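You operate a simulated robot arm through the tools that you are given. There is no shell and no other tool.

Carry out the task below with a simulated robot arm. There is one attempt and no reset: what you move stays moved.

JOB
Seal-test the purple cover, then vent the tester and free the clamp.
Fine: clamp it tight for the test; shut the Covers drawer; the cover stays on the bed. Where these are worked on the way, their far stop is far enough and under half their travel is too little: covers drawer.

The check looks at the end state, three seconds after you hand in, the way a careful person would. Anything else that was tipped, shoved, dropped, spilled or broken makes it a failure. A push-on lid holds only when it is set on centred and level and pressed home; a screw cap is set on level and turned clockwise until tight.

ROBOT AND FRAMES
A 6-joint arm with a three-finger gripper, fixed in place. Base frame: the origin is at the foot of the arm, x ahead of it, y to its left, z up. Readings come in cm, rad, newtons and seconds.
Its first joint turns from -2.897 to 2.897 rad. Payload 4.89 kg.
The TCP is the grasp point between the finger pads, 3 cm short of the fingertips. In the tool frame z runs along the fingers and y along their closing line. The gripper opens to 16.4 cm. The gripper's body begins 12.5 cm behind the TCP.
Orientation is that of the tool frame in the base frame, as [roll, pitch, yaw] about the fixed x, y, z axes, in that order (R = Rz(yaw) Ry(pitch) Rx(roll)). With the fingers straight down and closing along the base's y, the tool's x points along the base's -x, its y along +y and its z along -z.

CONTROLS
- The arm moves only by the tool jog_arm. Its argument "commands" is a list of rows, each a list of 7 numbers: the finger opening in cm, from 0 to 16.4, then the shift along the base's x, y, z in cm, then the turn, a rotation vector about the base's x, y, z in rad. In form: [[jaw, tx, ty, tz, wx, wy, wz], ...]. A call has 1 to 20 rows; each row is the pose to reach, as a shift and turn from the pose commanded when the call began. A row lasts 0.2 s, in which the tool goes at most 5 cm and 0.15 rad; a call with a longer step from one row to the next is refused whole, and so is a gripper value outside its range. A pose out of reach is approached as far as the arm can. The call stops where the force on the tool passes 90 N (or 10 N more than at its start, if that is more) or the arm is blocked; 0.2 s more then pass. Each finger travels about 10.8 cm/s and halts on what it meets, pressing with about 23 N; the grip force reading is that of the motor and also rises with nothing between the fingers. The clock runs only during rows and for 0.2 s after the last one: add rows that repeat a pose to give the fingers time. The reply holds the time, the measured pose of the TCP, the force on the tool along the base axes, the opening and the grip force, in the units named above and with some noise, with the torque about the TCP (base axes, N m) and any sound that the robot's microphone picked up, and new pictures: "pictures" is both (left out), scene, wrist or none.
- Cameras (640 x 400 px; columns grow to the right, rows downward): "scene" is fixed at [5.42, -50.45, 157.16]; the picture's right is [0.71, -0.70, 0.00], its down [-0.36, -0.36, -0.86] and it looks along [0.61, 0.61, -0.51] (base axes); focal length 340 px, centre (320, 200). "wrist" rides on the gripper at [7.6, -0.2, -15.2] in the tool frame; the picture's right is [0.02, 1.00, 0.00], its down [-0.88, 0.02, -0.47] and it looks along [-0.47, 0.01, 0.88] (tool axes); focal length 247 px, centre (320, 200). There is no depth. A picture from a camera that has moved, and an enlarged one, comes with that camera's place and axes in the base frame and with its lens. The place of the scene camera against the robot may be out by one fixed shift of up to 1.2 cm in any direction.
- move_column(by): slides the trunk up (or, below 0, down) by that many cm; the arm rides with it, the base frame stays. It gives what a move gives, with no picture.
- zoom(camera, box): a new picture of the part [left, top, right, bottom] of that camera's present view, enlarged. The clock stands still meanwhile.
- hand_in(): hands the job in; it is judged then, once.

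Nothing tells you positions but the pictures and the camera data. Unless the task says otherwise, let go and move clear before handing in.

The tools are called by a JSON object that holds its "op" and its "data". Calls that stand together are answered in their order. jog_arm: Moves the arm, as the interface text tells. Its arguments: {"type":"object","properties":{"commands":{"type":"array","items":{"type":"array","items":{"type":"number"}}},"pictures":{"type":"string","enum":["both","scene","wrist","none"]}},"required":["commands"]} The other tools are called the same way: move_column (by) slides the trunk up or down; zoom (camera, box) takes an enlarged picture of a part of a camera's view; hand_in () hands the job in.

At the start:

```text
time_s: 0.0
tcp_pos: [70.61, 7.16, 114.68]
tcp_rot: [3.141, 0.0, -3.141]
ft_force: [-0.3, -0.5, -0.4]
torque: [-0.02, -0.04, 0.01]
finger_gap: 16.38
grip_force: 0.0
trunk travel left (down, up): [-17.5, 21.5]
```

scene: 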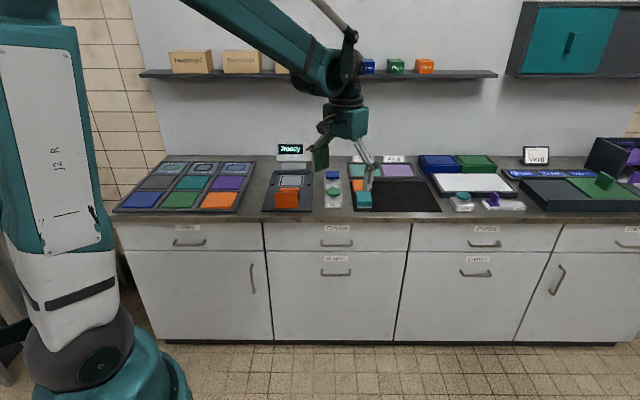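
wrist: 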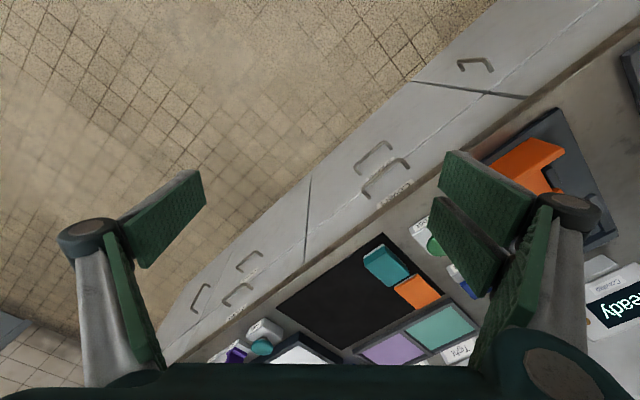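

I see a long counter with several devices; I'll enlarge parts of the scene to read labels before moving.

{"op": "zoom", "data": {"camera": "scene", "box": [100, 140, 260, 240]}}

{"op": "zoom", "data": {"camera": "scene", "box": [250, 130, 410, 230]}}

{"op": "zoom", "data": {"camera": "scene", "box": [400, 130, 560, 230]}}

{"op": "zoom", "data": {"camera": "scene", "box": [500, 120, 640, 220]}}

{"op": "zoom", "data": {"camera": "scene", "box": [120, 210, 380, 350]}}

{"op": "zoom", "data": {"camera": "scene", "box": [380, 210, 640, 350]}}

{"op": "zoom", "data": {"camera": "scene", "box": [130, 0, 640, 140]}}

```text
4.00 times, centred on (180, 190) of scene
camera zoom: at [5.42, -50.45, 157.16], right [0.71, -0.7, 0.0], down [-0.36, -0.36, -0.86], along [0.61, 0.61, -0.51], focal length 1358 px, centre (880, 240)
```

zoom: 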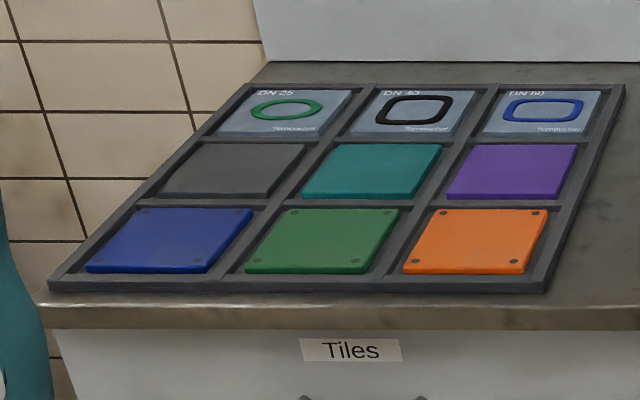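

```text
4.00 times, centred on (330, 180) of scene
camera zoom: at [5.42, -50.45, 157.16], right [0.71, -0.7, 0.0], down [-0.36, -0.36, -0.86], along [0.61, 0.61, -0.51], focal length 1358 px, centre (280, 280)
```

zoom: 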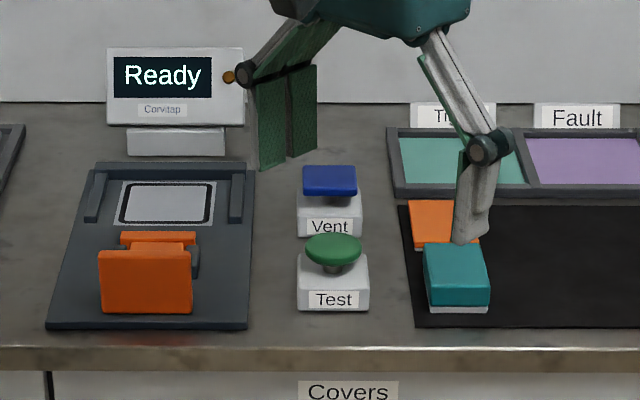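

```text
4.00 times, centred on (480, 180) of scene
camera zoom: at [5.42, -50.45, 157.16], right [0.71, -0.7, 0.0], down [-0.36, -0.36, -0.86], along [0.61, 0.61, -0.51], focal length 1358 px, centre (-320, 280)
```

zoom: 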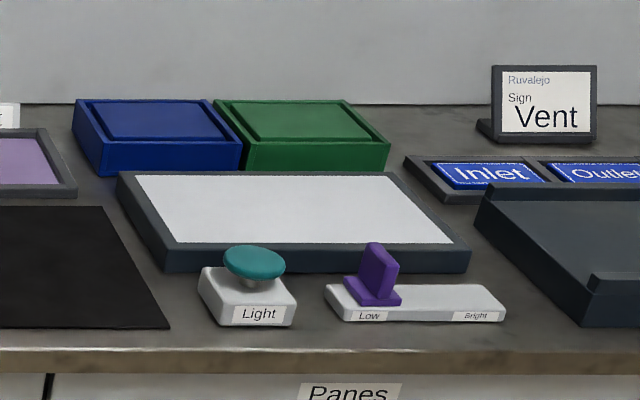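

```text
4.00 times, centred on (570, 170) of scene
camera zoom: at [5.42, -50.45, 157.16], right [0.71, -0.7, 0.0], down [-0.36, -0.36, -0.86], along [0.61, 0.61, -0.51], focal length 1358 px, centre (-680, 320)
```

zoom: 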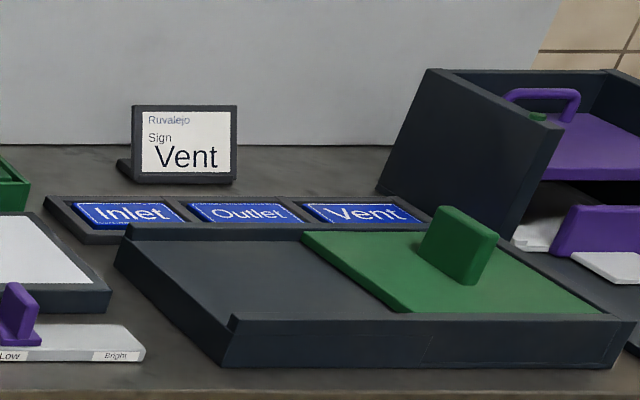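

```text
2.46 times, centred on (250, 280) of scene
camera zoom: at [5.42, -50.45, 157.16], right [0.71, -0.7, 0.0], down [-0.36, -0.36, -0.86], along [0.61, 0.61, -0.51], focal length 836 px, centre (492, 3)
```

zoom: 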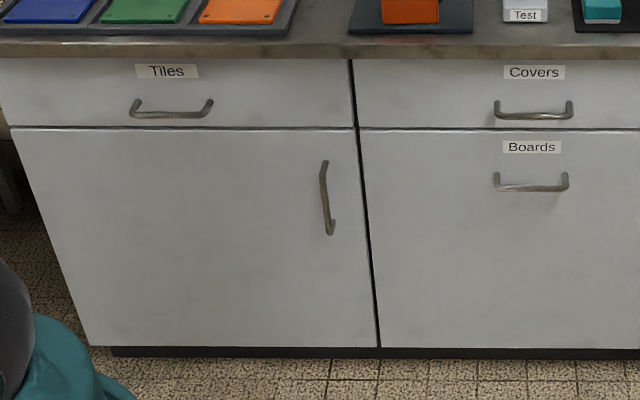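

```text
2.46 times, centred on (510, 280) of scene
camera zoom: at [5.42, -50.45, 157.16], right [0.71, -0.7, 0.0], down [-0.36, -0.36, -0.86], along [0.61, 0.61, -0.51], focal length 836 px, centre (-148, 3)
```

zoom: 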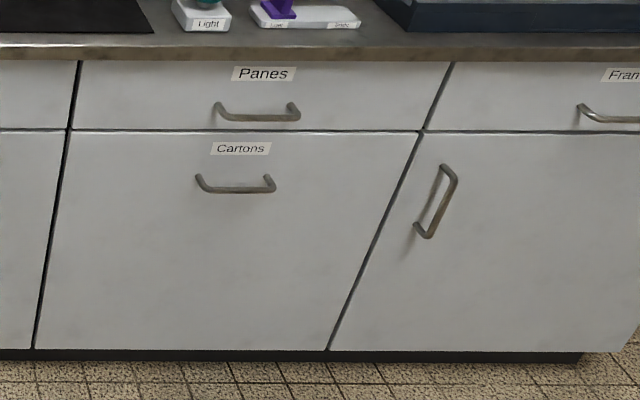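

```text
1.25 times, centred on (385, 70) of scene
camera zoom: at [5.42, -50.45, 157.16], right [0.71, -0.7, 0.0], down [-0.36, -0.36, -0.86], along [0.61, 0.61, -0.51], focal length 426 px, centre (238, 363)
```

zoom: 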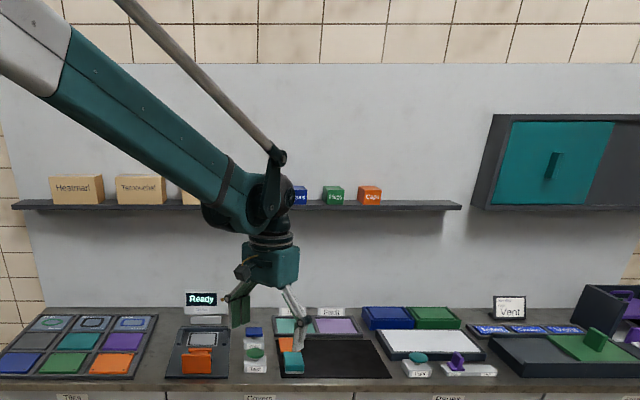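

The tester (Corvitap) with an orange clamp, Vent/Test buttons and the Covers drawer lie around r≈45 cm along the counter; I estimate the counter top at z≈86. The purple cover isn't on the mat, so it's probably in the Covers drawer. I'll move above the tester, turning the tool square to the counter for a better look.

{"op": "jog_arm", "data": {"commands": [[16.4, 2.2, 3.2, 0, 0, 0, 0.13], [16.4, 4.4, 6.4, 0, 0, 0, 0.26], [16.4, 6.6, 9.6, 0, 0, 0, 0.39], [16.4, 8.8, 12.8, 0, 0, 0, 0.52], [16.4, 11, 16, 0, 0, 0, 0.65], [16.4, 13, 19, 0, 0, 0, 0.785], [16.4, 13, 19, 0, 0, 0, 0.785]]}}

```text
time_s: 1.6
tcp_pos: [83.69, 26.38, 114.87]
tcp_rot: [3.14, -0.001, -2.356]
ft_force: [0.4, 0.3, 0.2]
torque: [-0.01, 0.07, -0.02]
finger_gap: 16.41
grip_force: 0.0
trunk travel left (down, up): [-17.5, 21.5]
camera wrist: at [78.42, 20.8, 130.02], right [-0.72, 0.69, 0.0], down [0.61, 0.64, 0.47], along [0.33, 0.34, -0.88], focal length 247 px, centre (320, 200)
```

scene: 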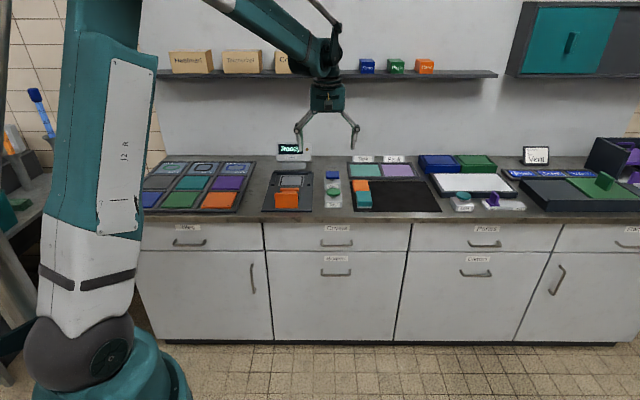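
wrist: 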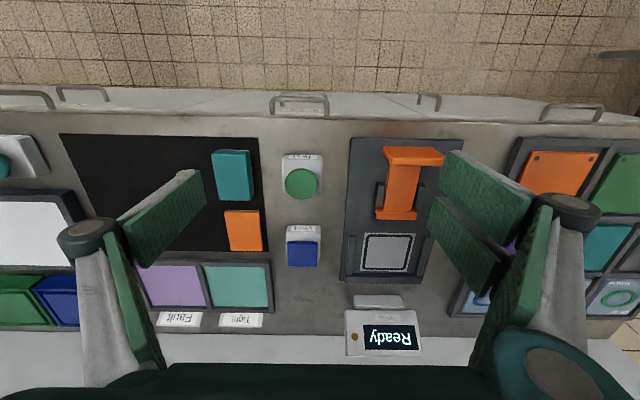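

The wrist view shows everything upside-down but clearly. I'll zoom into the tester and the drawer handle.

{"op": "zoom", "data": {"camera": "wrist", "box": [330, 130, 480, 290]}}

{"op": "zoom", "data": {"camera": "wrist", "box": [200, 80, 360, 280]}}

{"op": "zoom", "data": {"camera": "scene", "box": [255, 135, 355, 220]}}

```text
2.50 times, centred on (405, 210) of wrist
camera zoom: at [78.42, 20.8, 130.02], right [-0.72, 0.69, 0.0], down [0.61, 0.64, 0.47], along [0.33, 0.34, -0.88], focal length 617 px, centre (108, 175)
```

zoom: 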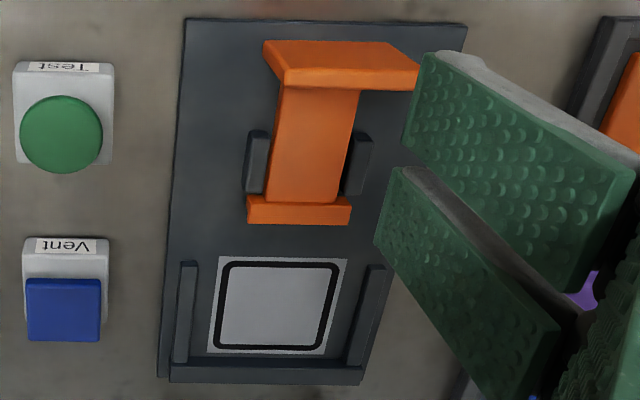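

```text
2.00 times, centred on (280, 180) of wrist
camera zoom: at [78.42, 20.8, 130.02], right [-0.72, 0.69, 0.0], down [0.61, 0.64, 0.47], along [0.33, 0.34, -0.88], focal length 494 px, centre (400, 240)
```

zoom: 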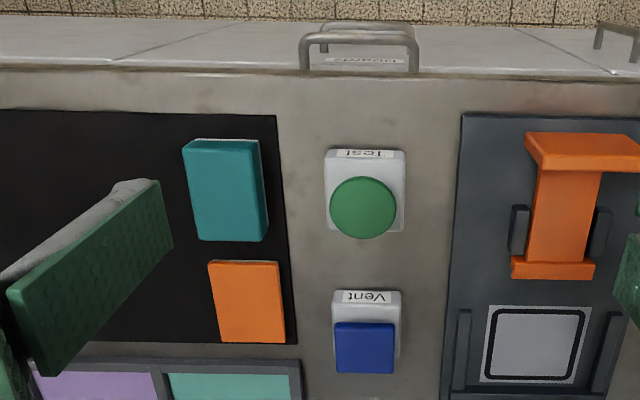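

```text
4.71 times, centred on (305, 178) of scene
camera zoom: at [5.42, -50.45, 157.16], right [0.71, -0.7, 0.0], down [-0.36, -0.36, -0.86], along [0.61, 0.61, -0.51], focal length 1598 px, centre (391, 306)
```

zoom: 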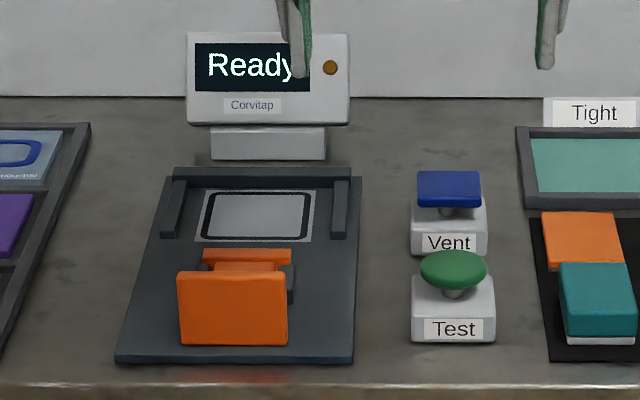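

The Covers drawer bar handle is at roughly n≈76, r≈45.5, z≈72 (n = depth away from robot, r = along the counter). I'll turn the tool 90° and move in front of the counter, then tilt it for grasping the bar.

{"op": "jog_arm", "data": {"commands": [[16.4, -0.7, -1.3, -0.9, 0, 0, -0.143], [16.4, -1.4, -2.7, -1.8, 0, 0, -0.286], [16.4, -2.1, -4.0, -2.7, 0, 0, -0.428], [16.4, -2.8, -5.3, -3.6, 0, 0, -0.571], [14, -3.5, -6.7, -4.5, 0, 0, -0.714], [12, -4.2, -8.0, -5.4, 0, 0, -0.857], [10, -4.9, -9.4, -6.3, 0, 0, -1.0], [8, -5.6, -10.7, -7.2, 0, 0, -1.142], [7, -6.3, -12, -8.1, 0, 0, -1.285], [6, -7, -13.4, -9, 0, 0, -1.428], [6, -7.7, -14.7, -9.9, 0, 0, -1.5708], [6, -7.7, -14.7, -9.9, 0, 0, -1.5708]]}}

```text
time_s: 4.2
tcp_pos: [76.01, 11.3, 104.79]
tcp_rot: [3.142, -0.001, 2.358]
ft_force: [0.2, 0.1, 0.8]
torque: [-0.02, 0.02, -0.01]
finger_gap: 6.0
grip_force: 0.0
trunk travel left (down, up): [-17.5, 21.5]
camera wrist: at [70.35, 16.56, 119.97], right [0.69, 0.72, 0.0], down [0.63, -0.61, 0.47], along [0.34, -0.33, -0.88], focal length 247 px, centre (320, 200)
```

scene: 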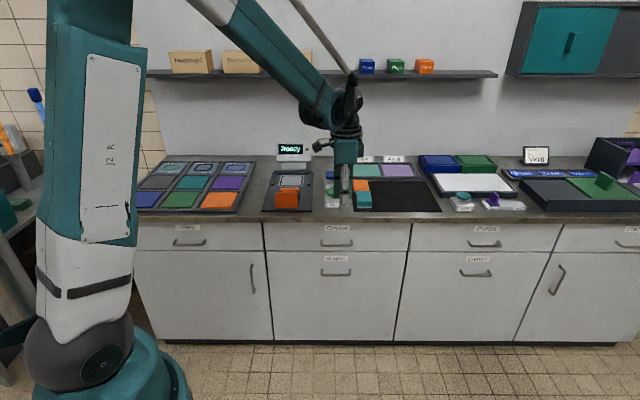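
wrist: 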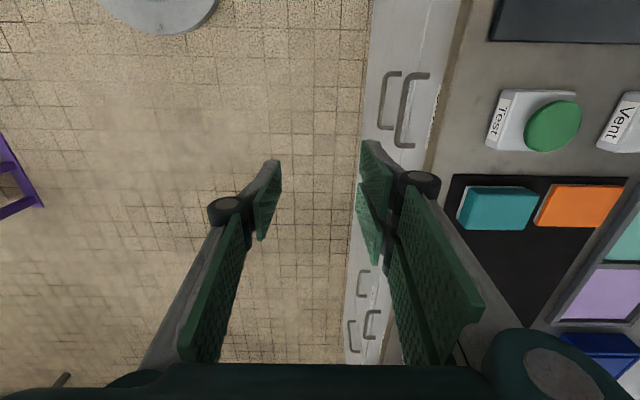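

The drawer handle is visible from this side; zooming to fix its position.

{"op": "zoom", "data": {"camera": "wrist", "box": [360, 50, 480, 170]}}

{"op": "zoom", "data": {"camera": "wrist", "box": [440, 60, 640, 260]}}

```text
3.33 times, centred on (420, 110) of wrist
camera zoom: at [70.35, 16.56, 119.97], right [0.69, 0.72, 0.0], down [0.63, -0.61, 0.47], along [0.34, -0.33, -0.88], focal length 823 px, centre (-13, 500)
```

zoom: 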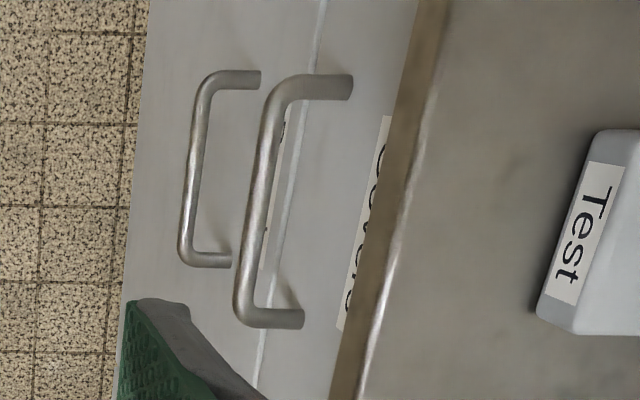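

```text
2.00 times, centred on (540, 160) of wrist
camera zoom: at [70.35, 16.56, 119.97], right [0.69, 0.72, 0.0], down [0.63, -0.61, 0.47], along [0.34, -0.33, -0.88], focal length 494 px, centre (-120, 280)
```

zoom: 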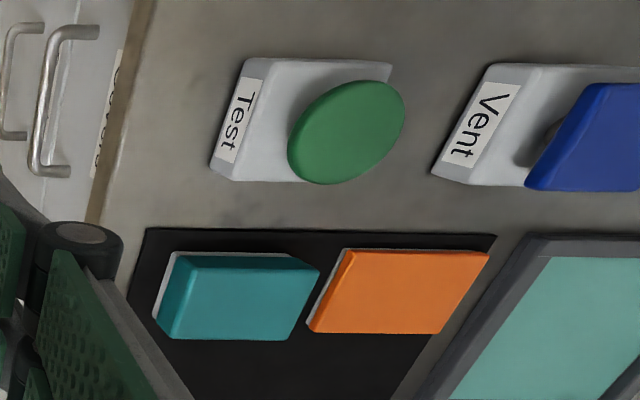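

Handle bar fixed at about n=76.2, r=45.3, z=72.6 with the drawer face near n=80. Now I tilt the tool and go to a pre-grasp in front of and above the bar.

{"op": "jog_arm", "data": {"commands": [[6, 0.7, 0.8, -4.05, 0.0943, -0.0943, 0], [6, 1.4, 1.6, -8.1, 0.1886, -0.1886, 0], [6, 2.1, 2.4, -12.15, 0.2829, -0.2829, 0], [6, 2.8, 3.25, -16.2, 0.3771, -0.3771, 0], [6, 3.5, 4.1, -20.25, 0.4714, -0.4714, 0], [6, 4.17, 4.88, -24.3, 0.5657, -0.5657, 0], [6, 4.17, 4.88, -24.3, 0.5657, -0.5657, 0]]}}

```text
time_s: 5.8
tcp_pos: [81.4, 16.46, 81.66]
tcp_rot: [2.344, -0.002, 2.355]
ft_force: [-0.2, 0.0, -1.2]
torque: [-0.01, 0.04, -0.01]
finger_gap: 6.01
grip_force: 0.1
out of reach, approached as far as the arm can: row 6, 7
trunk travel left (down, up): [-17.5, 21.5]
camera wrist: at [68.11, 13.95, 92.21], right [0.48, 0.51, 0.72], down [0.39, -0.85, 0.34], along [0.78, 0.12, -0.61], focal length 247 px, centre (320, 200)
```

scene: 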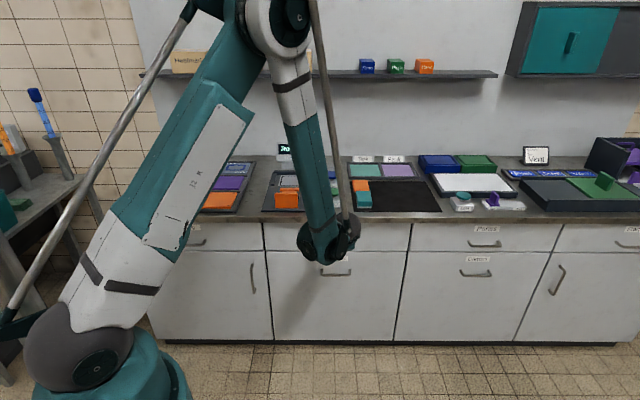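
wrist: 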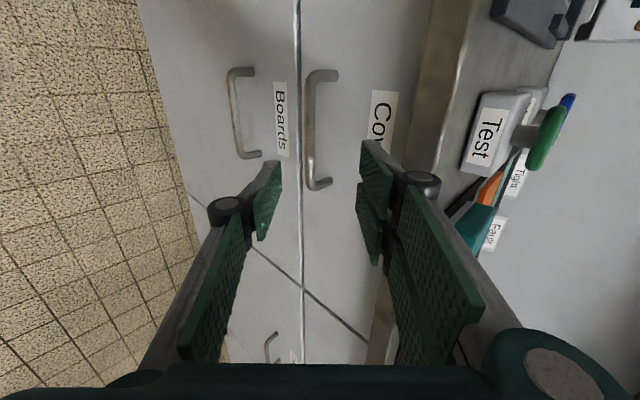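

The arm couldn't quite get that low with this tilt, so I'll lower the trunk 10 cm to gain reach.

{"op": "move_column", "data": {"by": -10}}

```text
time_s: 7.1
tcp_pos: [81.31, 16.38, 71.75]
tcp_rot: [2.347, -0.002, 2.356]
ft_force: [-0.5, -0.3, -1.3]
torque: [0.01, -0.03, -0.02]
finger_gap: 6.03
grip_force: 0.3
trunk travel left (down, up): [-7.5, 31.5]
```

Trunk lowered. I'll raise the tool slightly to line up with the bar along the tool's axis and check where it lands.

{"op": "jog_arm", "data": {"commands": [[5, 0, 0, 4, 0, 0, 0], [4.4, 0, 0, 8, 0, 0, 0], [4.4, 0, 0, 8, 0, 0, 0]]}}

```text
time_s: 7.9
tcp_pos: [81.4, 16.28, 79.42]
tcp_rot: [2.347, -0.002, 2.356]
ft_force: [0.1, -0.1, 0.1]
torque: [0.01, 0.0, 0.02]
finger_gap: 4.41
grip_force: 0.0
trunk travel left (down, up): [-7.5, 31.5]
camera wrist: at [68.19, 13.88, 89.88], right [0.48, 0.51, 0.71], down [0.39, -0.85, 0.34], along [0.78, 0.12, -0.61], focal length 247 px, centre (320, 200)
```

scene: 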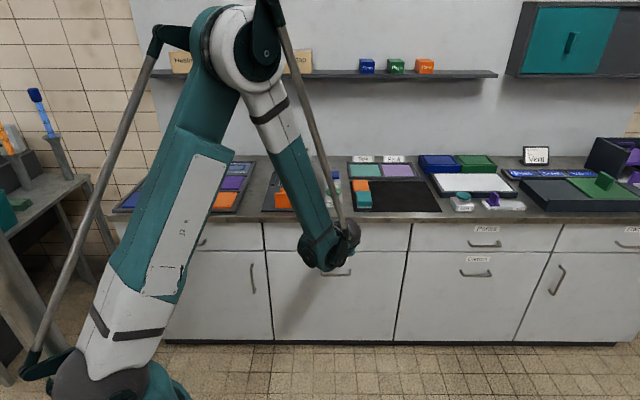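
wrist: 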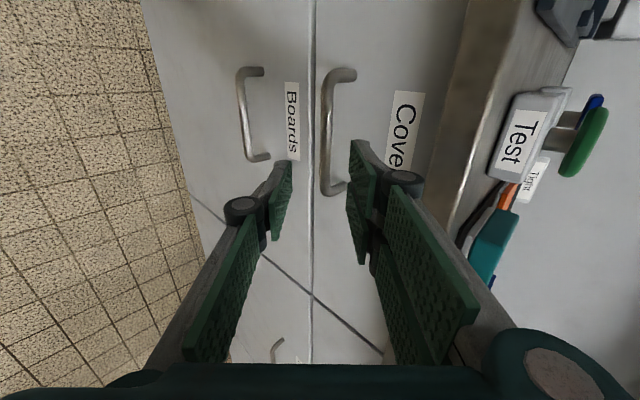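

The bar lines up with the gripper axis (slightly to lower r). Moving in along the tool axis and closing on the bar.

{"op": "jog_arm", "data": {"commands": [[4.4, 1.0, 1.6, -1.7, 0, 0, 0], [4.4, 2.1, 3.3, -3.4, 0, 0, 0], [4.4, 3.25, 4.95, -5.2, 0, 0, 0], [4.4, 3.25, 4.95, -5.2, 0, 0, 0]]}}

```text
time_s: 8.9
tcp_pos: [84.73, 21.41, 74.5]
tcp_rot: [2.346, -0.002, 2.357]
ft_force: [-0.8, 0.1, 0.7]
torque: [0.0, -0.01, 0.02]
finger_gap: 4.37
grip_force: 0.1
trunk travel left (down, up): [-7.5, 31.5]
camera wrist: at [71.49, 18.92, 84.99], right [0.48, 0.51, 0.71], down [0.39, -0.85, 0.34], along [0.78, 0.12, -0.61], focal length 247 px, centre (320, 200)
```

scene: 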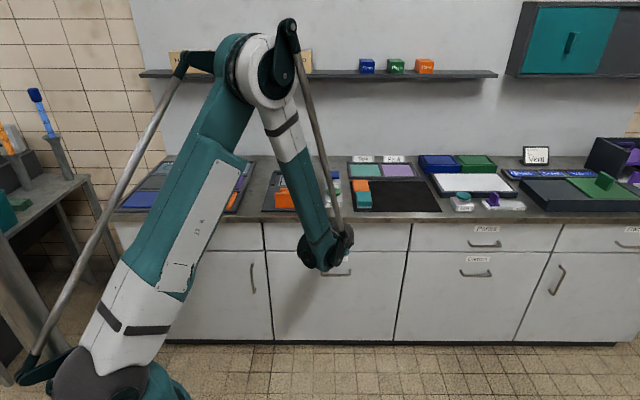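
wrist: 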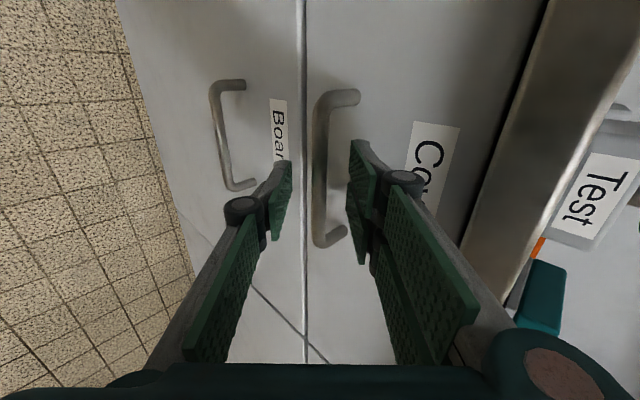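

The bar sits between the pads; closing to see whether it's gripped.

{"op": "jog_arm", "data": {"commands": [[0, 0, 0, 0, 0, 0, 0], [0, 0, 0, 0, 0, 0, 0], [0, 0, 0, 0, 0, 0, 0]]}}

```text
time_s: 9.7
tcp_pos: [84.72, 21.41, 74.62]
tcp_rot: [2.346, -0.002, 2.358]
ft_force: [0.4, 2.0, -3.1]
torque: [-0.6, -0.54, 0.7]
finger_gap: 1.16
grip_force: 45.4
trunk travel left (down, up): [-7.5, 31.5]
camera wrist: at [71.51, 18.92, 84.98], right [0.48, 0.51, 0.71], down [0.39, -0.85, 0.34], along [0.78, 0.12, -0.61], focal length 247 px, centre (320, 200)
```

scene: 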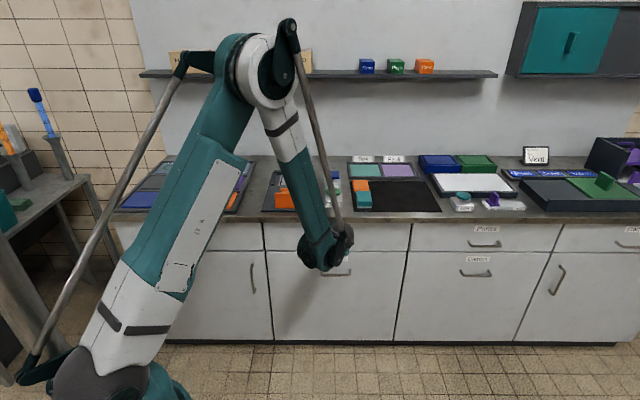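
wrist: 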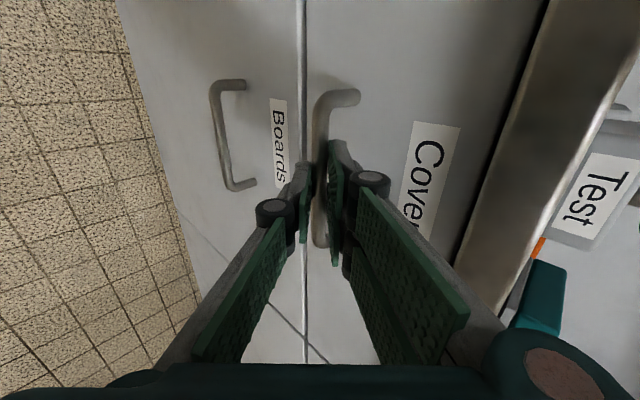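

Gripped the bar (1.16 cm). Now pulling straight out of the cabinet.

{"op": "jog_arm", "data": {"commands": [[0, -0.7, -0.7, 0, 0, 0, 0], [0, -2.1, -2.1, 0, 0, 0, 0], [0, -3.5, -3.5, 0, 0, 0, 0], [0, -4.9, -4.9, 0, 0, 0, 0], [0, -6.4, -6.4, 0, 0, 0, 0], [0, -7.8, -7.8, 0, 0, 0, 0], [0, -9.2, -9.2, 0, 0, 0, 0], [0, -10.6, -10.6, 0, 0, 0, 0], [0, -12, -12, 0, 0, 0, 0], [0, -13.4, -13.4, 0, 0, 0, 0], [0, -13.4, -13.4, 0, 0, 0, 0]]}}

```text
time_s: 12.1
tcp_pos: [73.57, 7.7, 77.58]
tcp_rot: [2.347, -0.004, 2.358]
ft_force: [0.1, 0.9, -0.3]
torque: [0.03, 0.03, 0.0]
finger_gap: 0.01
grip_force: 44.7
out of reach, approached as far as the arm can: row 6, 7, 8, 9, 10, 11
trunk travel left (down, up): [-7.5, 31.5]
camera wrist: at [60.31, 5.22, 88.13], right [0.48, 0.51, 0.71], down [0.4, -0.85, 0.34], along [0.78, 0.12, -0.61], focal length 247 px, centre (320, 200)
```

scene: 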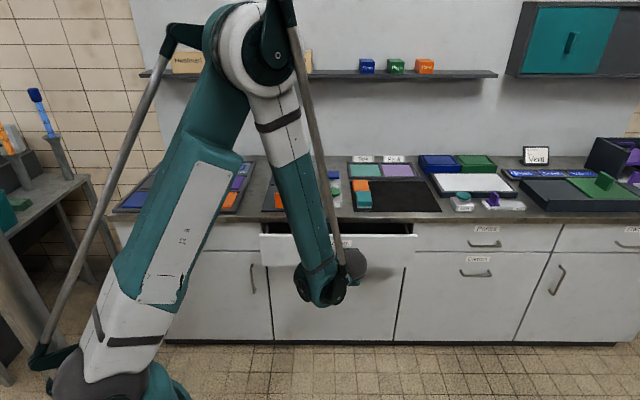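
wrist: 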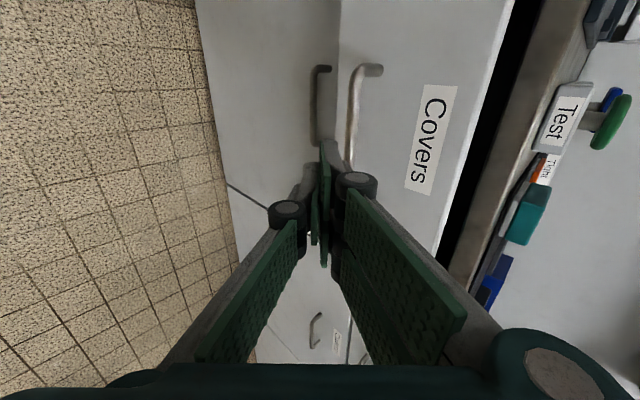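

The grip slipped when the arm ran out of inward reach; the drawer is open ~9 cm. With the tool vertical the arm reaches further in, so I'll stand the tool upright and hook the bar from above.

{"op": "jog_arm", "data": {"commands": [[2, 0.7, 0.7, 2.5, -0.0943, 0.0943, 0], [3, 1.4, 1.4, 5, -0.1886, 0.1886, 0], [3.4, 2.1, 2.1, 7.5, -0.2829, 0.2829, 0], [3.4, 2.8, 2.8, 10, -0.3771, 0.3771, 0], [3.4, 3.5, 3.5, 12, -0.4714, 0.4714, 0], [3.4, 4.2, 4.2, 13, -0.5625, 0.5625, 0], [3.4, 4.2, 4.2, 13, -0.5625, 0.5625, 0]]}}

```text
time_s: 13.7
tcp_pos: [77.67, 12.14, 90.89]
tcp_rot: [-3.142, -0.001, 2.354]
ft_force: [0.4, -0.4, 0.4]
torque: [0.07, 0.0, 0.0]
finger_gap: 3.39
grip_force: 0.1
trunk travel left (down, up): [-7.5, 31.5]
camera wrist: at [72.06, 17.28, 105.95], right [0.69, 0.72, 0.0], down [0.64, -0.61, 0.47], along [0.34, -0.33, -0.88], focal length 247 px, centre (320, 200)
```

scene: 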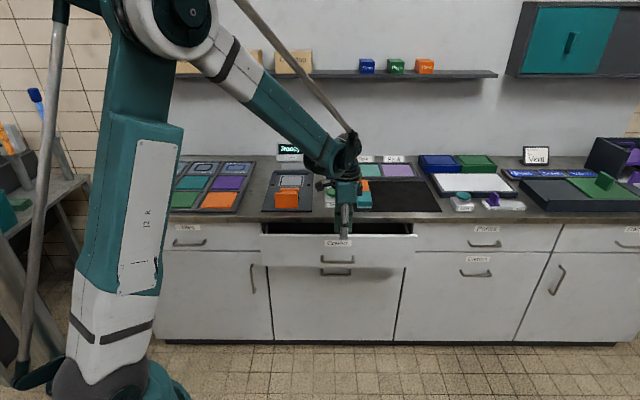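
wrist: 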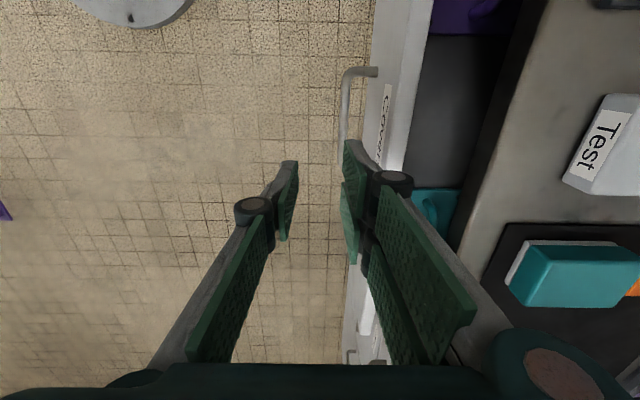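

I can see something purple at the near (low-r) end of the drawer. Zooming to position the handle bar.

{"op": "zoom", "data": {"camera": "wrist", "box": [310, 0, 510, 200]}}

{"op": "zoom", "data": {"camera": "scene", "box": [250, 205, 430, 305]}}

```text
2.00 times, centred on (410, 100) of wrist
camera zoom: at [72.06, 17.28, 105.95], right [0.69, 0.72, 0.0], down [0.64, -0.61, 0.47], along [0.34, -0.33, -0.88], focal length 494 px, centre (140, 400)
```

zoom: 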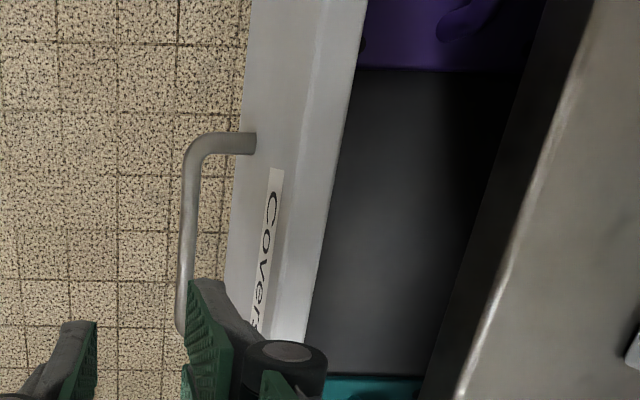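

```text
3.56 times, centred on (340, 255) of scene
camera zoom: at [5.42, -50.45, 157.16], right [0.71, -0.7, 0.0], down [-0.36, -0.36, -0.86], along [0.61, 0.61, -0.51], focal length 1207 px, centre (249, 4)
```

zoom: 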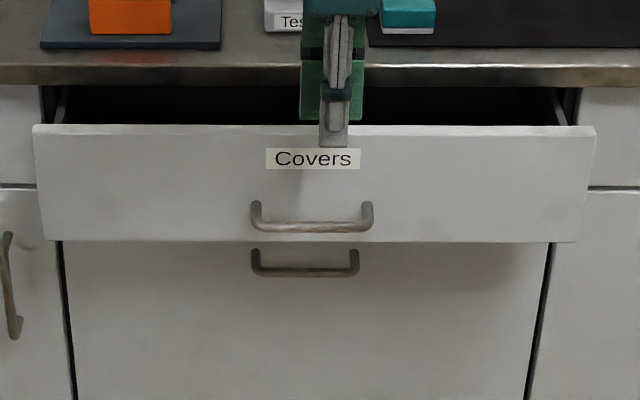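

A better hold is the drawer's front panel top edge (n≈70.2–72.2, top z≈82) straight from above. I'll move over it and straddle it with the fingers.

{"op": "jog_arm", "data": {"commands": [[4.6, 2.3, 3.0, 0, 0, 0, 0], [4.6, 4.67, 6.08, 0, 0, 0, 0], [4.6, 4.67, 6.08, 0, 0, 0, 0]]}}

```text
time_s: 14.5
tcp_pos: [82.31, 18.1, 90.87]
tcp_rot: [3.14, -0.002, 2.356]
ft_force: [-0.5, -1.1, -0.3]
torque: [0.01, -0.04, -0.03]
finger_gap: 4.58
grip_force: 0.0
trunk travel left (down, up): [-7.5, 31.5]
camera wrist: at [76.79, 23.24, 106.04], right [0.69, 0.72, 0.0], down [0.64, -0.61, 0.47], along [0.34, -0.33, -0.88], focal length 247 px, centre (320, 200)
```

scene: 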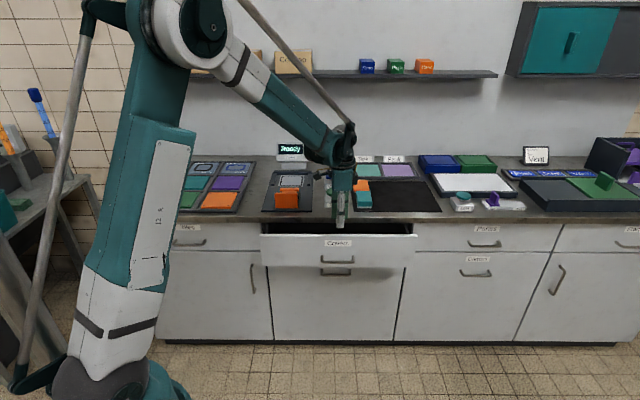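
wrist: 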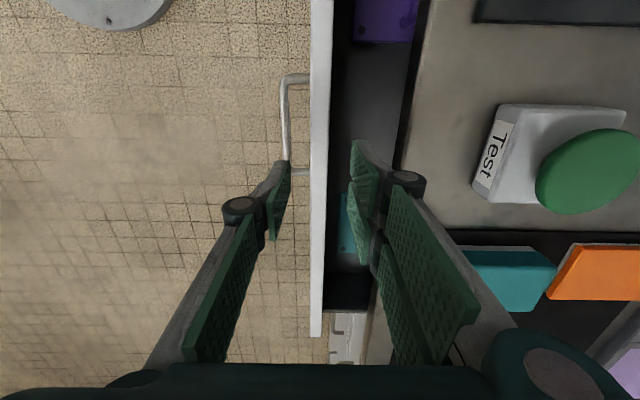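

The panel is centred between the fingers. Descending and closing on it.

{"op": "jog_arm", "data": {"commands": [[4.6, 0, 0, -4, 0, 0, 0], [4.6, 0, 0, -7, 0, 0, 0], [4.6, 0, 0, -9.5, 0, 0, 0], [4.6, 0, 0, -9.5, 0, 0, 0], [0, 0, 0, -9.5, 0, 0, 0], [0, 0, 0, -9.5, 0, 0, 0], [0, 0, 0, -9.5, 0, 0, 0]], "pictures": "wrist"}}

```text
time_s: 16.1
tcp_pos: [82.56, 18.25, 81.12]
tcp_rot: [3.141, -0.003, 2.356]
ft_force: [2.0, 1.1, -9.1]
torque: [-0.14, -0.23, 0.17]
finger_gap: 1.78
grip_force: 45.1
trunk travel left (down, up): [-7.5, 31.5]
camera wrist: at [76.98, 23.47, 96.42], right [0.69, 0.72, 0.0], down [0.64, -0.61, 0.47], along [0.34, -0.33, -0.88], focal length 247 px, centre (320, 200)
```

wrist: 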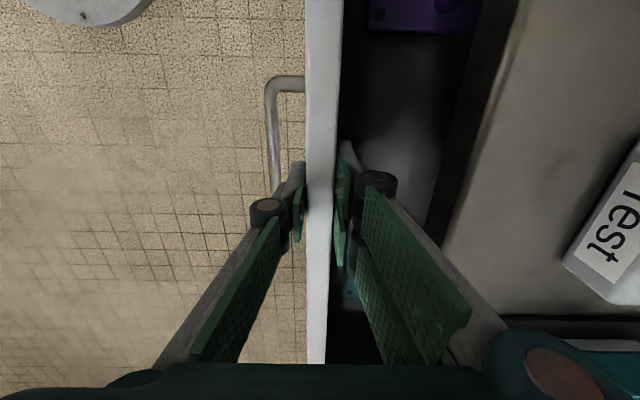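

Panel gripped (1.78 cm). Pulling the drawer further out.

{"op": "jog_arm", "data": {"commands": [[0, -0.7, -0.7, 0, 0, 0, 0], [0, -2.1, -2.1, 0, 0, 0, 0], [0, -3.5, -3.5, 0, 0, 0, 0], [0, -4.9, -4.9, 0, 0, 0, 0], [0, -6.4, -6.4, 0, 0, 0, 0], [0, -7.8, -7.8, 0, 0, 0, 0], [0, -9.2, -9.2, 0, 0, 0, 0], [0, -10.6, -10.6, 0, 0, 0, 0], [0, -12, -12, 0, 0, 0, 0], [0, -13.4, -13.4, 0, 0, 0, 0], [0, -13.4, -13.4, 0, 0, 0, 0]]}}

```text
time_s: 18.0
tcp_pos: [72.31, 8.05, 81.22]
tcp_rot: [3.126, -0.002, 2.359]
ft_force: [24.8, 28.6, -21.1]
torque: [0.31, -0.66, -1.13]
finger_gap: 1.8
grip_force: 44.6
trunk travel left (down, up): [-7.5, 31.5]
stopped in row 9: the force on the tool passed its limit at 106 N (the readings are from after the stop); the commanded pose is now the measured one
camera wrist: at [66.58, 13.07, 96.48], right [0.69, 0.72, 0.02], down [0.63, -0.61, 0.47], along [0.35, -0.31, -0.88], focal length 247 px, centre (320, 200)
```

scene: 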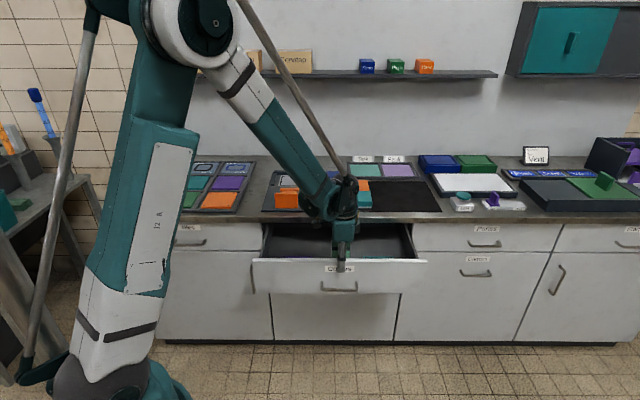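
wrist: 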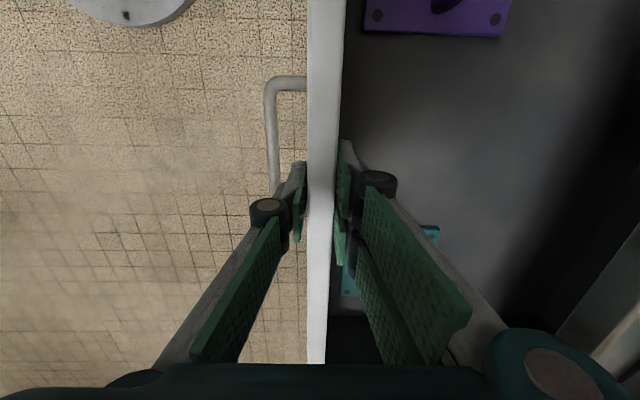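

The drawer has hit its far stop (about 24 cm out). Releasing, rising, and turning the tool to look at the contents.

{"op": "jog_arm", "data": {"commands": [[4.6, 0, 0, 0, 0, 0, 0], [4.6, 0, 0, 0, 0, 0, 0], [4.6, 0, 0, 4, 0, 0, 0], [4.6, 0, 0, 8.5, 0, 0, 0], [4.6, 0, 0, 13, 0, 0, 0], [4.6, -1.5, 1.5, 17, 0, 0, 0.14], [6, -3, 3, 19, 0, 0, 0.28], [8, -4, 4, 21, 0, 0, 0.42], [8, -4, 4, 21, 0, 0, 0.56], [8, -4, 4, 21, 0, 0, 0.7], [8, -4, 4, 21, 0, 0, 0.84], [8, -4, 4, 21, 0, 0, 0.98], [8, -4, 4, 21, 0, 0, 1.12], [8, -4, 4, 21, 0, 0, 1.26], [8, -4, 4, 21, 0, 0, 1.4], [8, -4, 4, 21, 0, 0, 1.54], [8, -4, 4, 21, 0, 0, 1.57], [8, -4, 4, 21, 0, 0, 1.57]]}}

```text
time_s: 21.8
tcp_pos: [68.07, 11.78, 102.44]
tcp_rot: [3.127, -0.003, -2.355]
ft_force: [-0.5, -0.4, 0.2]
torque: [0.01, 0.01, 0.0]
finger_gap: 8.02
grip_force: 0.1
trunk travel left (down, up): [-7.5, 31.5]
camera wrist: at [62.95, 6.07, 117.6], right [-0.72, 0.69, 0.01], down [0.61, 0.63, 0.47], along [0.32, 0.35, -0.88], focal length 247 px, centre (320, 200)
```

scene: 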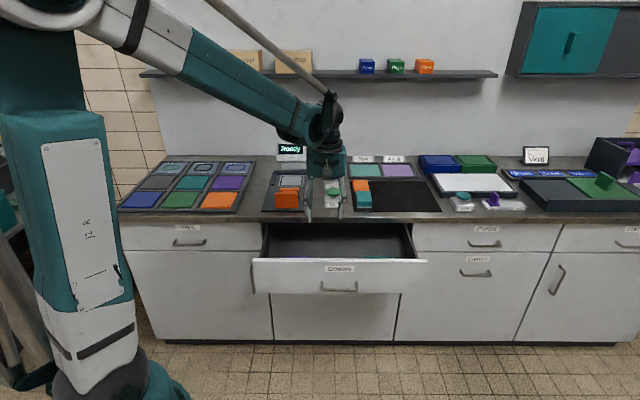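
wrist: 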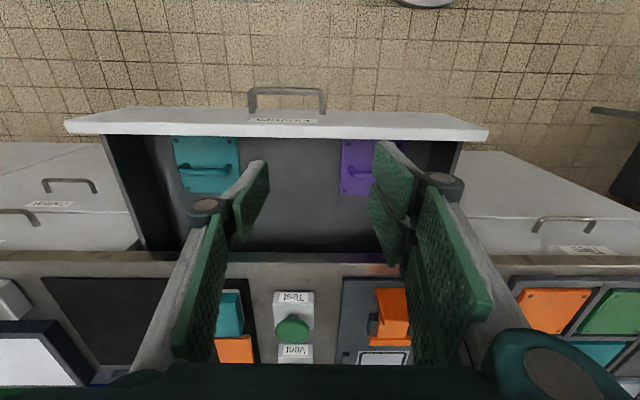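

The drawer holds a teal and a purple cover, each a plate with a bar handle on top. Moving over the purple one with fingers open wide for a clear look.

{"op": "jog_arm", "data": {"commands": [[12, -1.65, 3.06, 0, 0, 0, 0], [16, -3.3, 6.1, 0, 0, 0, 0], [16.4, -4.95, 9.2, 0, 0, 0, 0], [16.4, -4.95, 9.2, 0, 0, 0, 0]], "pictures": "wrist"}}

{"op": "zoom", "data": {"camera": "wrist", "box": [220, 100, 420, 225]}}

{"op": "zoom", "data": {"camera": "wrist", "box": [200, 225, 440, 375]}}

```text
time_s: 22.8
tcp_pos: [63.28, 21.07, 102.19]
tcp_rot: [3.13, -0.002, -2.354]
ft_force: [-0.1, -0.2, 0.9]
torque: [0.05, 0.03, 0.0]
finger_gap: 16.45
grip_force: 0.0
trunk travel left (down, up): [-7.5, 31.5]
camera wrist: at [58.12, 15.31, 117.44], right [-0.72, 0.69, 0.01], down [0.61, 0.63, 0.47], along [0.32, 0.35, -0.88], focal length 247 px, centre (320, 200)
```

wrist: 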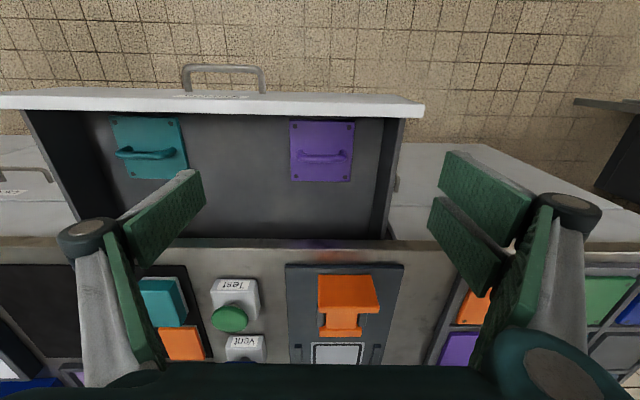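

```text
3.20 times, centred on (320, 162) of wrist
camera zoom: at [58.12, 15.31, 117.44], right [-0.72, 0.69, 0.01], down [0.61, 0.63, 0.47], along [0.32, 0.35, -0.88], focal length 790 px, centre (320, 320)
```

zoom: 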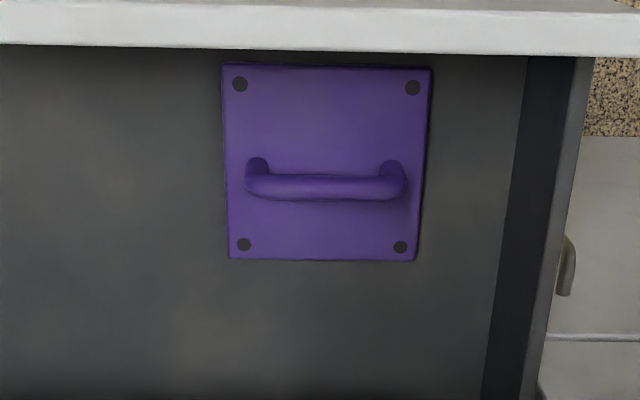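

```text
2.67 times, centred on (320, 300) of wrist
camera zoom: at [58.12, 15.31, 117.44], right [-0.72, 0.69, 0.01], down [0.61, 0.63, 0.47], along [0.32, 0.35, -0.88], focal length 659 px, centre (320, -67)
```

zoom: 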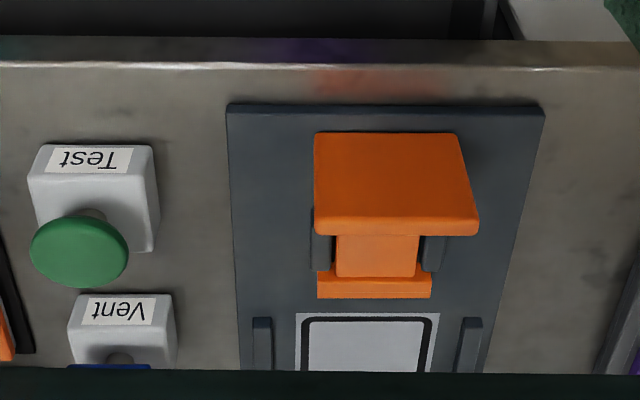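

The purple cover is a 12×12 cm plate with a bar handle near n≈66, r≈29. Before picking it up I want to understand the tester's orange clamp, so I'll take a tilted close-up from the front.

{"op": "jog_arm", "data": {"commands": [[16.4, 1.9, 3.3, 1.2, 0.085, -0.085, 0], [16.4, 3.8, 6.6, 2.4, 0.17, -0.17, 0], [16.4, 5.7, 9.9, 3.6, 0.255, -0.255, 0], [16.4, 7.6, 13.2, 4.8, 0.34, -0.34, 0], [16.4, 9.5, 16.4, 6, 0.424, -0.424, 0], [16.4, 9.5, 16.4, 6, 0.424, -0.424, 0]], "pictures": "wrist"}}

{"op": "zoom", "data": {"camera": "wrist", "box": [220, 120, 440, 300]}}

```text
time_s: 24.2
tcp_pos: [72.45, 37.47, 108.22]
tcp_rot: [3.128, 0.601, -2.355]
ft_force: [0.0, -0.4, 0.3]
torque: [0.03, 0.0, 0.0]
finger_gap: 16.4
grip_force: 0.0
trunk travel left (down, up): [-7.5, 31.5]
camera wrist: at [62.2, 26.6, 116.42], right [-0.73, 0.69, 0.0], down [0.32, 0.34, 0.89], along [0.61, 0.64, -0.46], focal length 247 px, centre (320, 200)
```

wrist: 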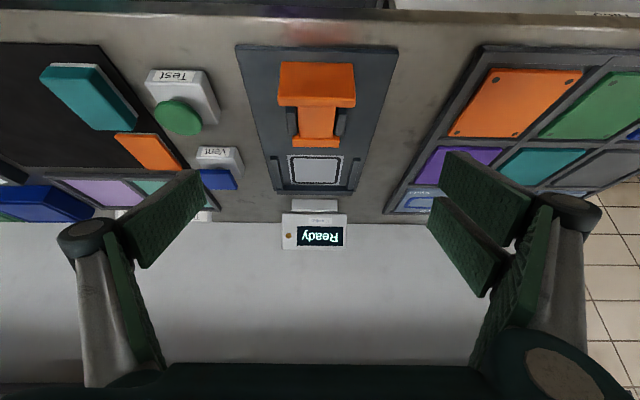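

```text
2.22 times, centred on (330, 210) of wrist
camera zoom: at [62.2, 26.6, 116.42], right [-0.73, 0.69, 0.0], down [0.32, 0.34, 0.89], along [0.61, 0.64, -0.46], focal length 549 px, centre (298, 178)
```

zoom: 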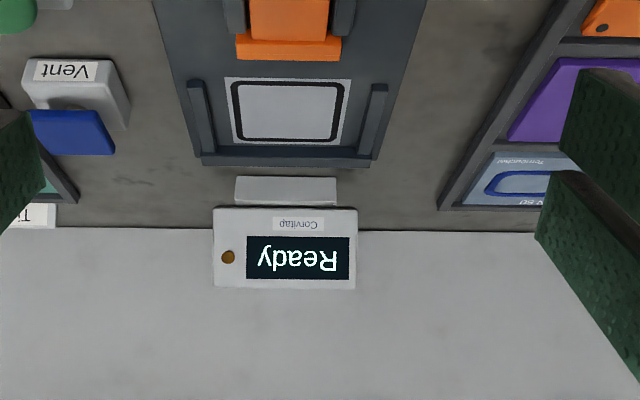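

The clamp appears upside down in this frame; zooming right onto it.

{"op": "zoom", "data": {"camera": "wrist", "box": [230, 40, 400, 200]}}

```text
2.50 times, centred on (315, 120) of wrist
camera zoom: at [62.2, 26.6, 116.42], right [-0.73, 0.69, 0.0], down [0.32, 0.34, 0.89], along [0.61, 0.64, -0.46], focal length 617 px, centre (332, 400)
```

zoom: 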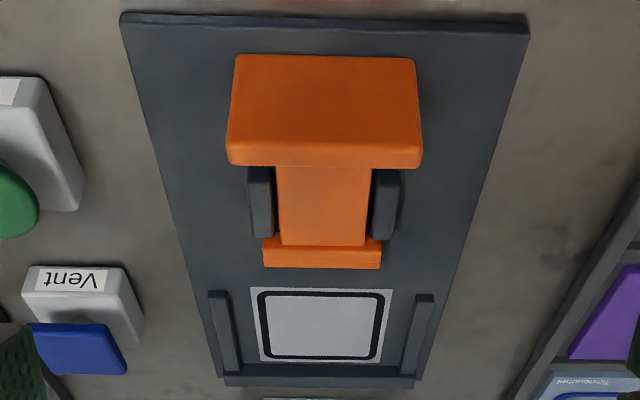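

I need a side view to see how the clamp's lever works; swinging the tilted tool to look along +r from the left of the tester.

{"op": "jog_arm", "data": {"commands": [[16.4, -0.4, 1.7, 0, 0, 0, -0.143], [16.4, -0.8, 3.5, 0, 0, 0, -0.286], [16.4, -1.2, 5.2, 0, 0, 0, -0.428], [16.4, -1.7, 6.9, 0, 0, 0, -0.571], [16.4, -2.1, 8.7, 0, 0, 0, -0.714], [16.4, -2.5, 10.4, -1, 0, 0, -0.857], [16.4, -2.9, 12.2, -2, 0, 0, -1.0], [16.4, -3.3, 13.9, -3.5, 0, 0, -1.142], [16.4, -3.8, 15.6, -5, 0, 0, -1.285], [16.4, -4.2, 17.4, -6.5, 0, 0, -1.428], [16.4, -4.6, 19.1, -8.2, 0, 0, -1.5708], [16.4, -4.6, 19.1, -8.2, 0, 0, -1.5708]]}}

{"op": "zoom", "data": {"camera": "wrist", "box": [220, 100, 440, 240]}}

```text
time_s: 26.8
tcp_pos: [67.88, 56.56, 100.06]
tcp_rot: [3.129, 0.599, 2.357]
ft_force: [0.5, 0.5, -0.5]
torque: [0.03, 0.02, 0.03]
finger_gap: 16.38
grip_force: 0.1
trunk travel left (down, up): [-7.5, 31.5]
camera wrist: at [57.1, 66.78, 108.34], right [0.69, 0.72, 0.0], down [0.34, -0.32, 0.89], along [0.64, -0.61, -0.46], focal length 247 px, centre (320, 200)
```

scene: 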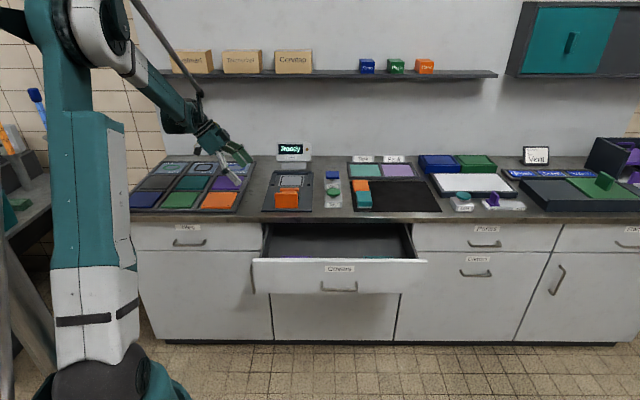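
wrist: 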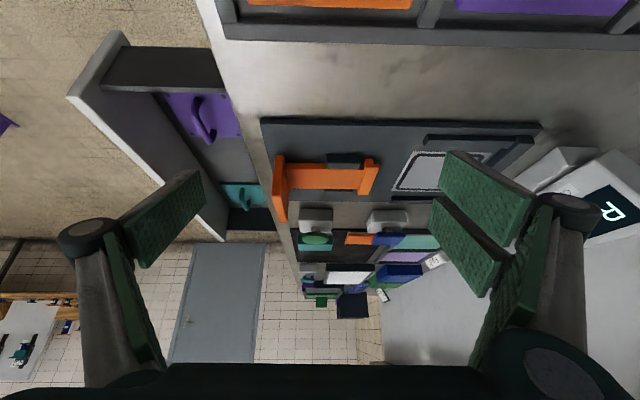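

```text
2.86 times, centred on (330, 170) of wrist
camera zoom: at [57.1, 66.78, 108.34], right [0.69, 0.72, 0.0], down [0.34, -0.32, 0.89], along [0.64, -0.61, -0.46], focal length 706 px, centre (291, 286)
```

zoom: 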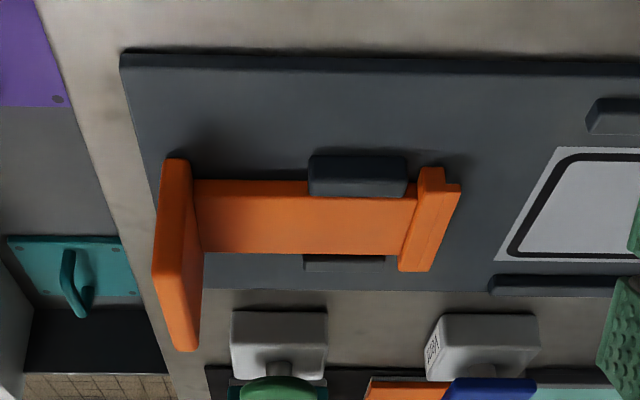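

Now it's clear: the clamp is a horizontal slide – upright orange handle plate at the front, flat slide between guides, and a stepped jaw facing the bed; pushing it toward the bed clamps. Next I raise the trunk for better reach and go pick up the purple cover.

{"op": "move_column", "data": {"by": 25}}

{"op": "jog_arm", "data": {"commands": [[16.4, -0.4, -4.0, -2, 0.053, 0.053, 0], [16.4, -0.8, -8.0, -4, 0.106, 0.106, 0], [14, -1.2, -12, -6, 0.159, 0.159, 0], [12, -1.6, -16, -8, 0.212, 0.212, 0], [10, -2.0, -20, -10, 0.265, 0.265, 0], [8, -2.4, -24, -12, 0.318, 0.318, 0], [6, -2.8, -28, -14, 0.371, 0.371, 0], [5, -3.3, -32, -17, 0.424, 0.424, 0], [5, -3.3, -33.5, -20, 0.424, 0.424, 0], [5, -3.3, -33.5, -20, 0.424, 0.424, 0]]}}

```text
time_s: 29.4
tcp_pos: [67.97, 56.59, 125.25]
tcp_rot: [3.13, 0.598, 2.358]
ft_force: [-0.2, -1.2, 0.1]
torque: [0.0, -0.01, 0.0]
finger_gap: 16.42
grip_force: 0.0
trunk travel left (down, up): [-32.5, 6.5]
```

```text
refused: row 8 steps farther than a row can; nothing moved
```

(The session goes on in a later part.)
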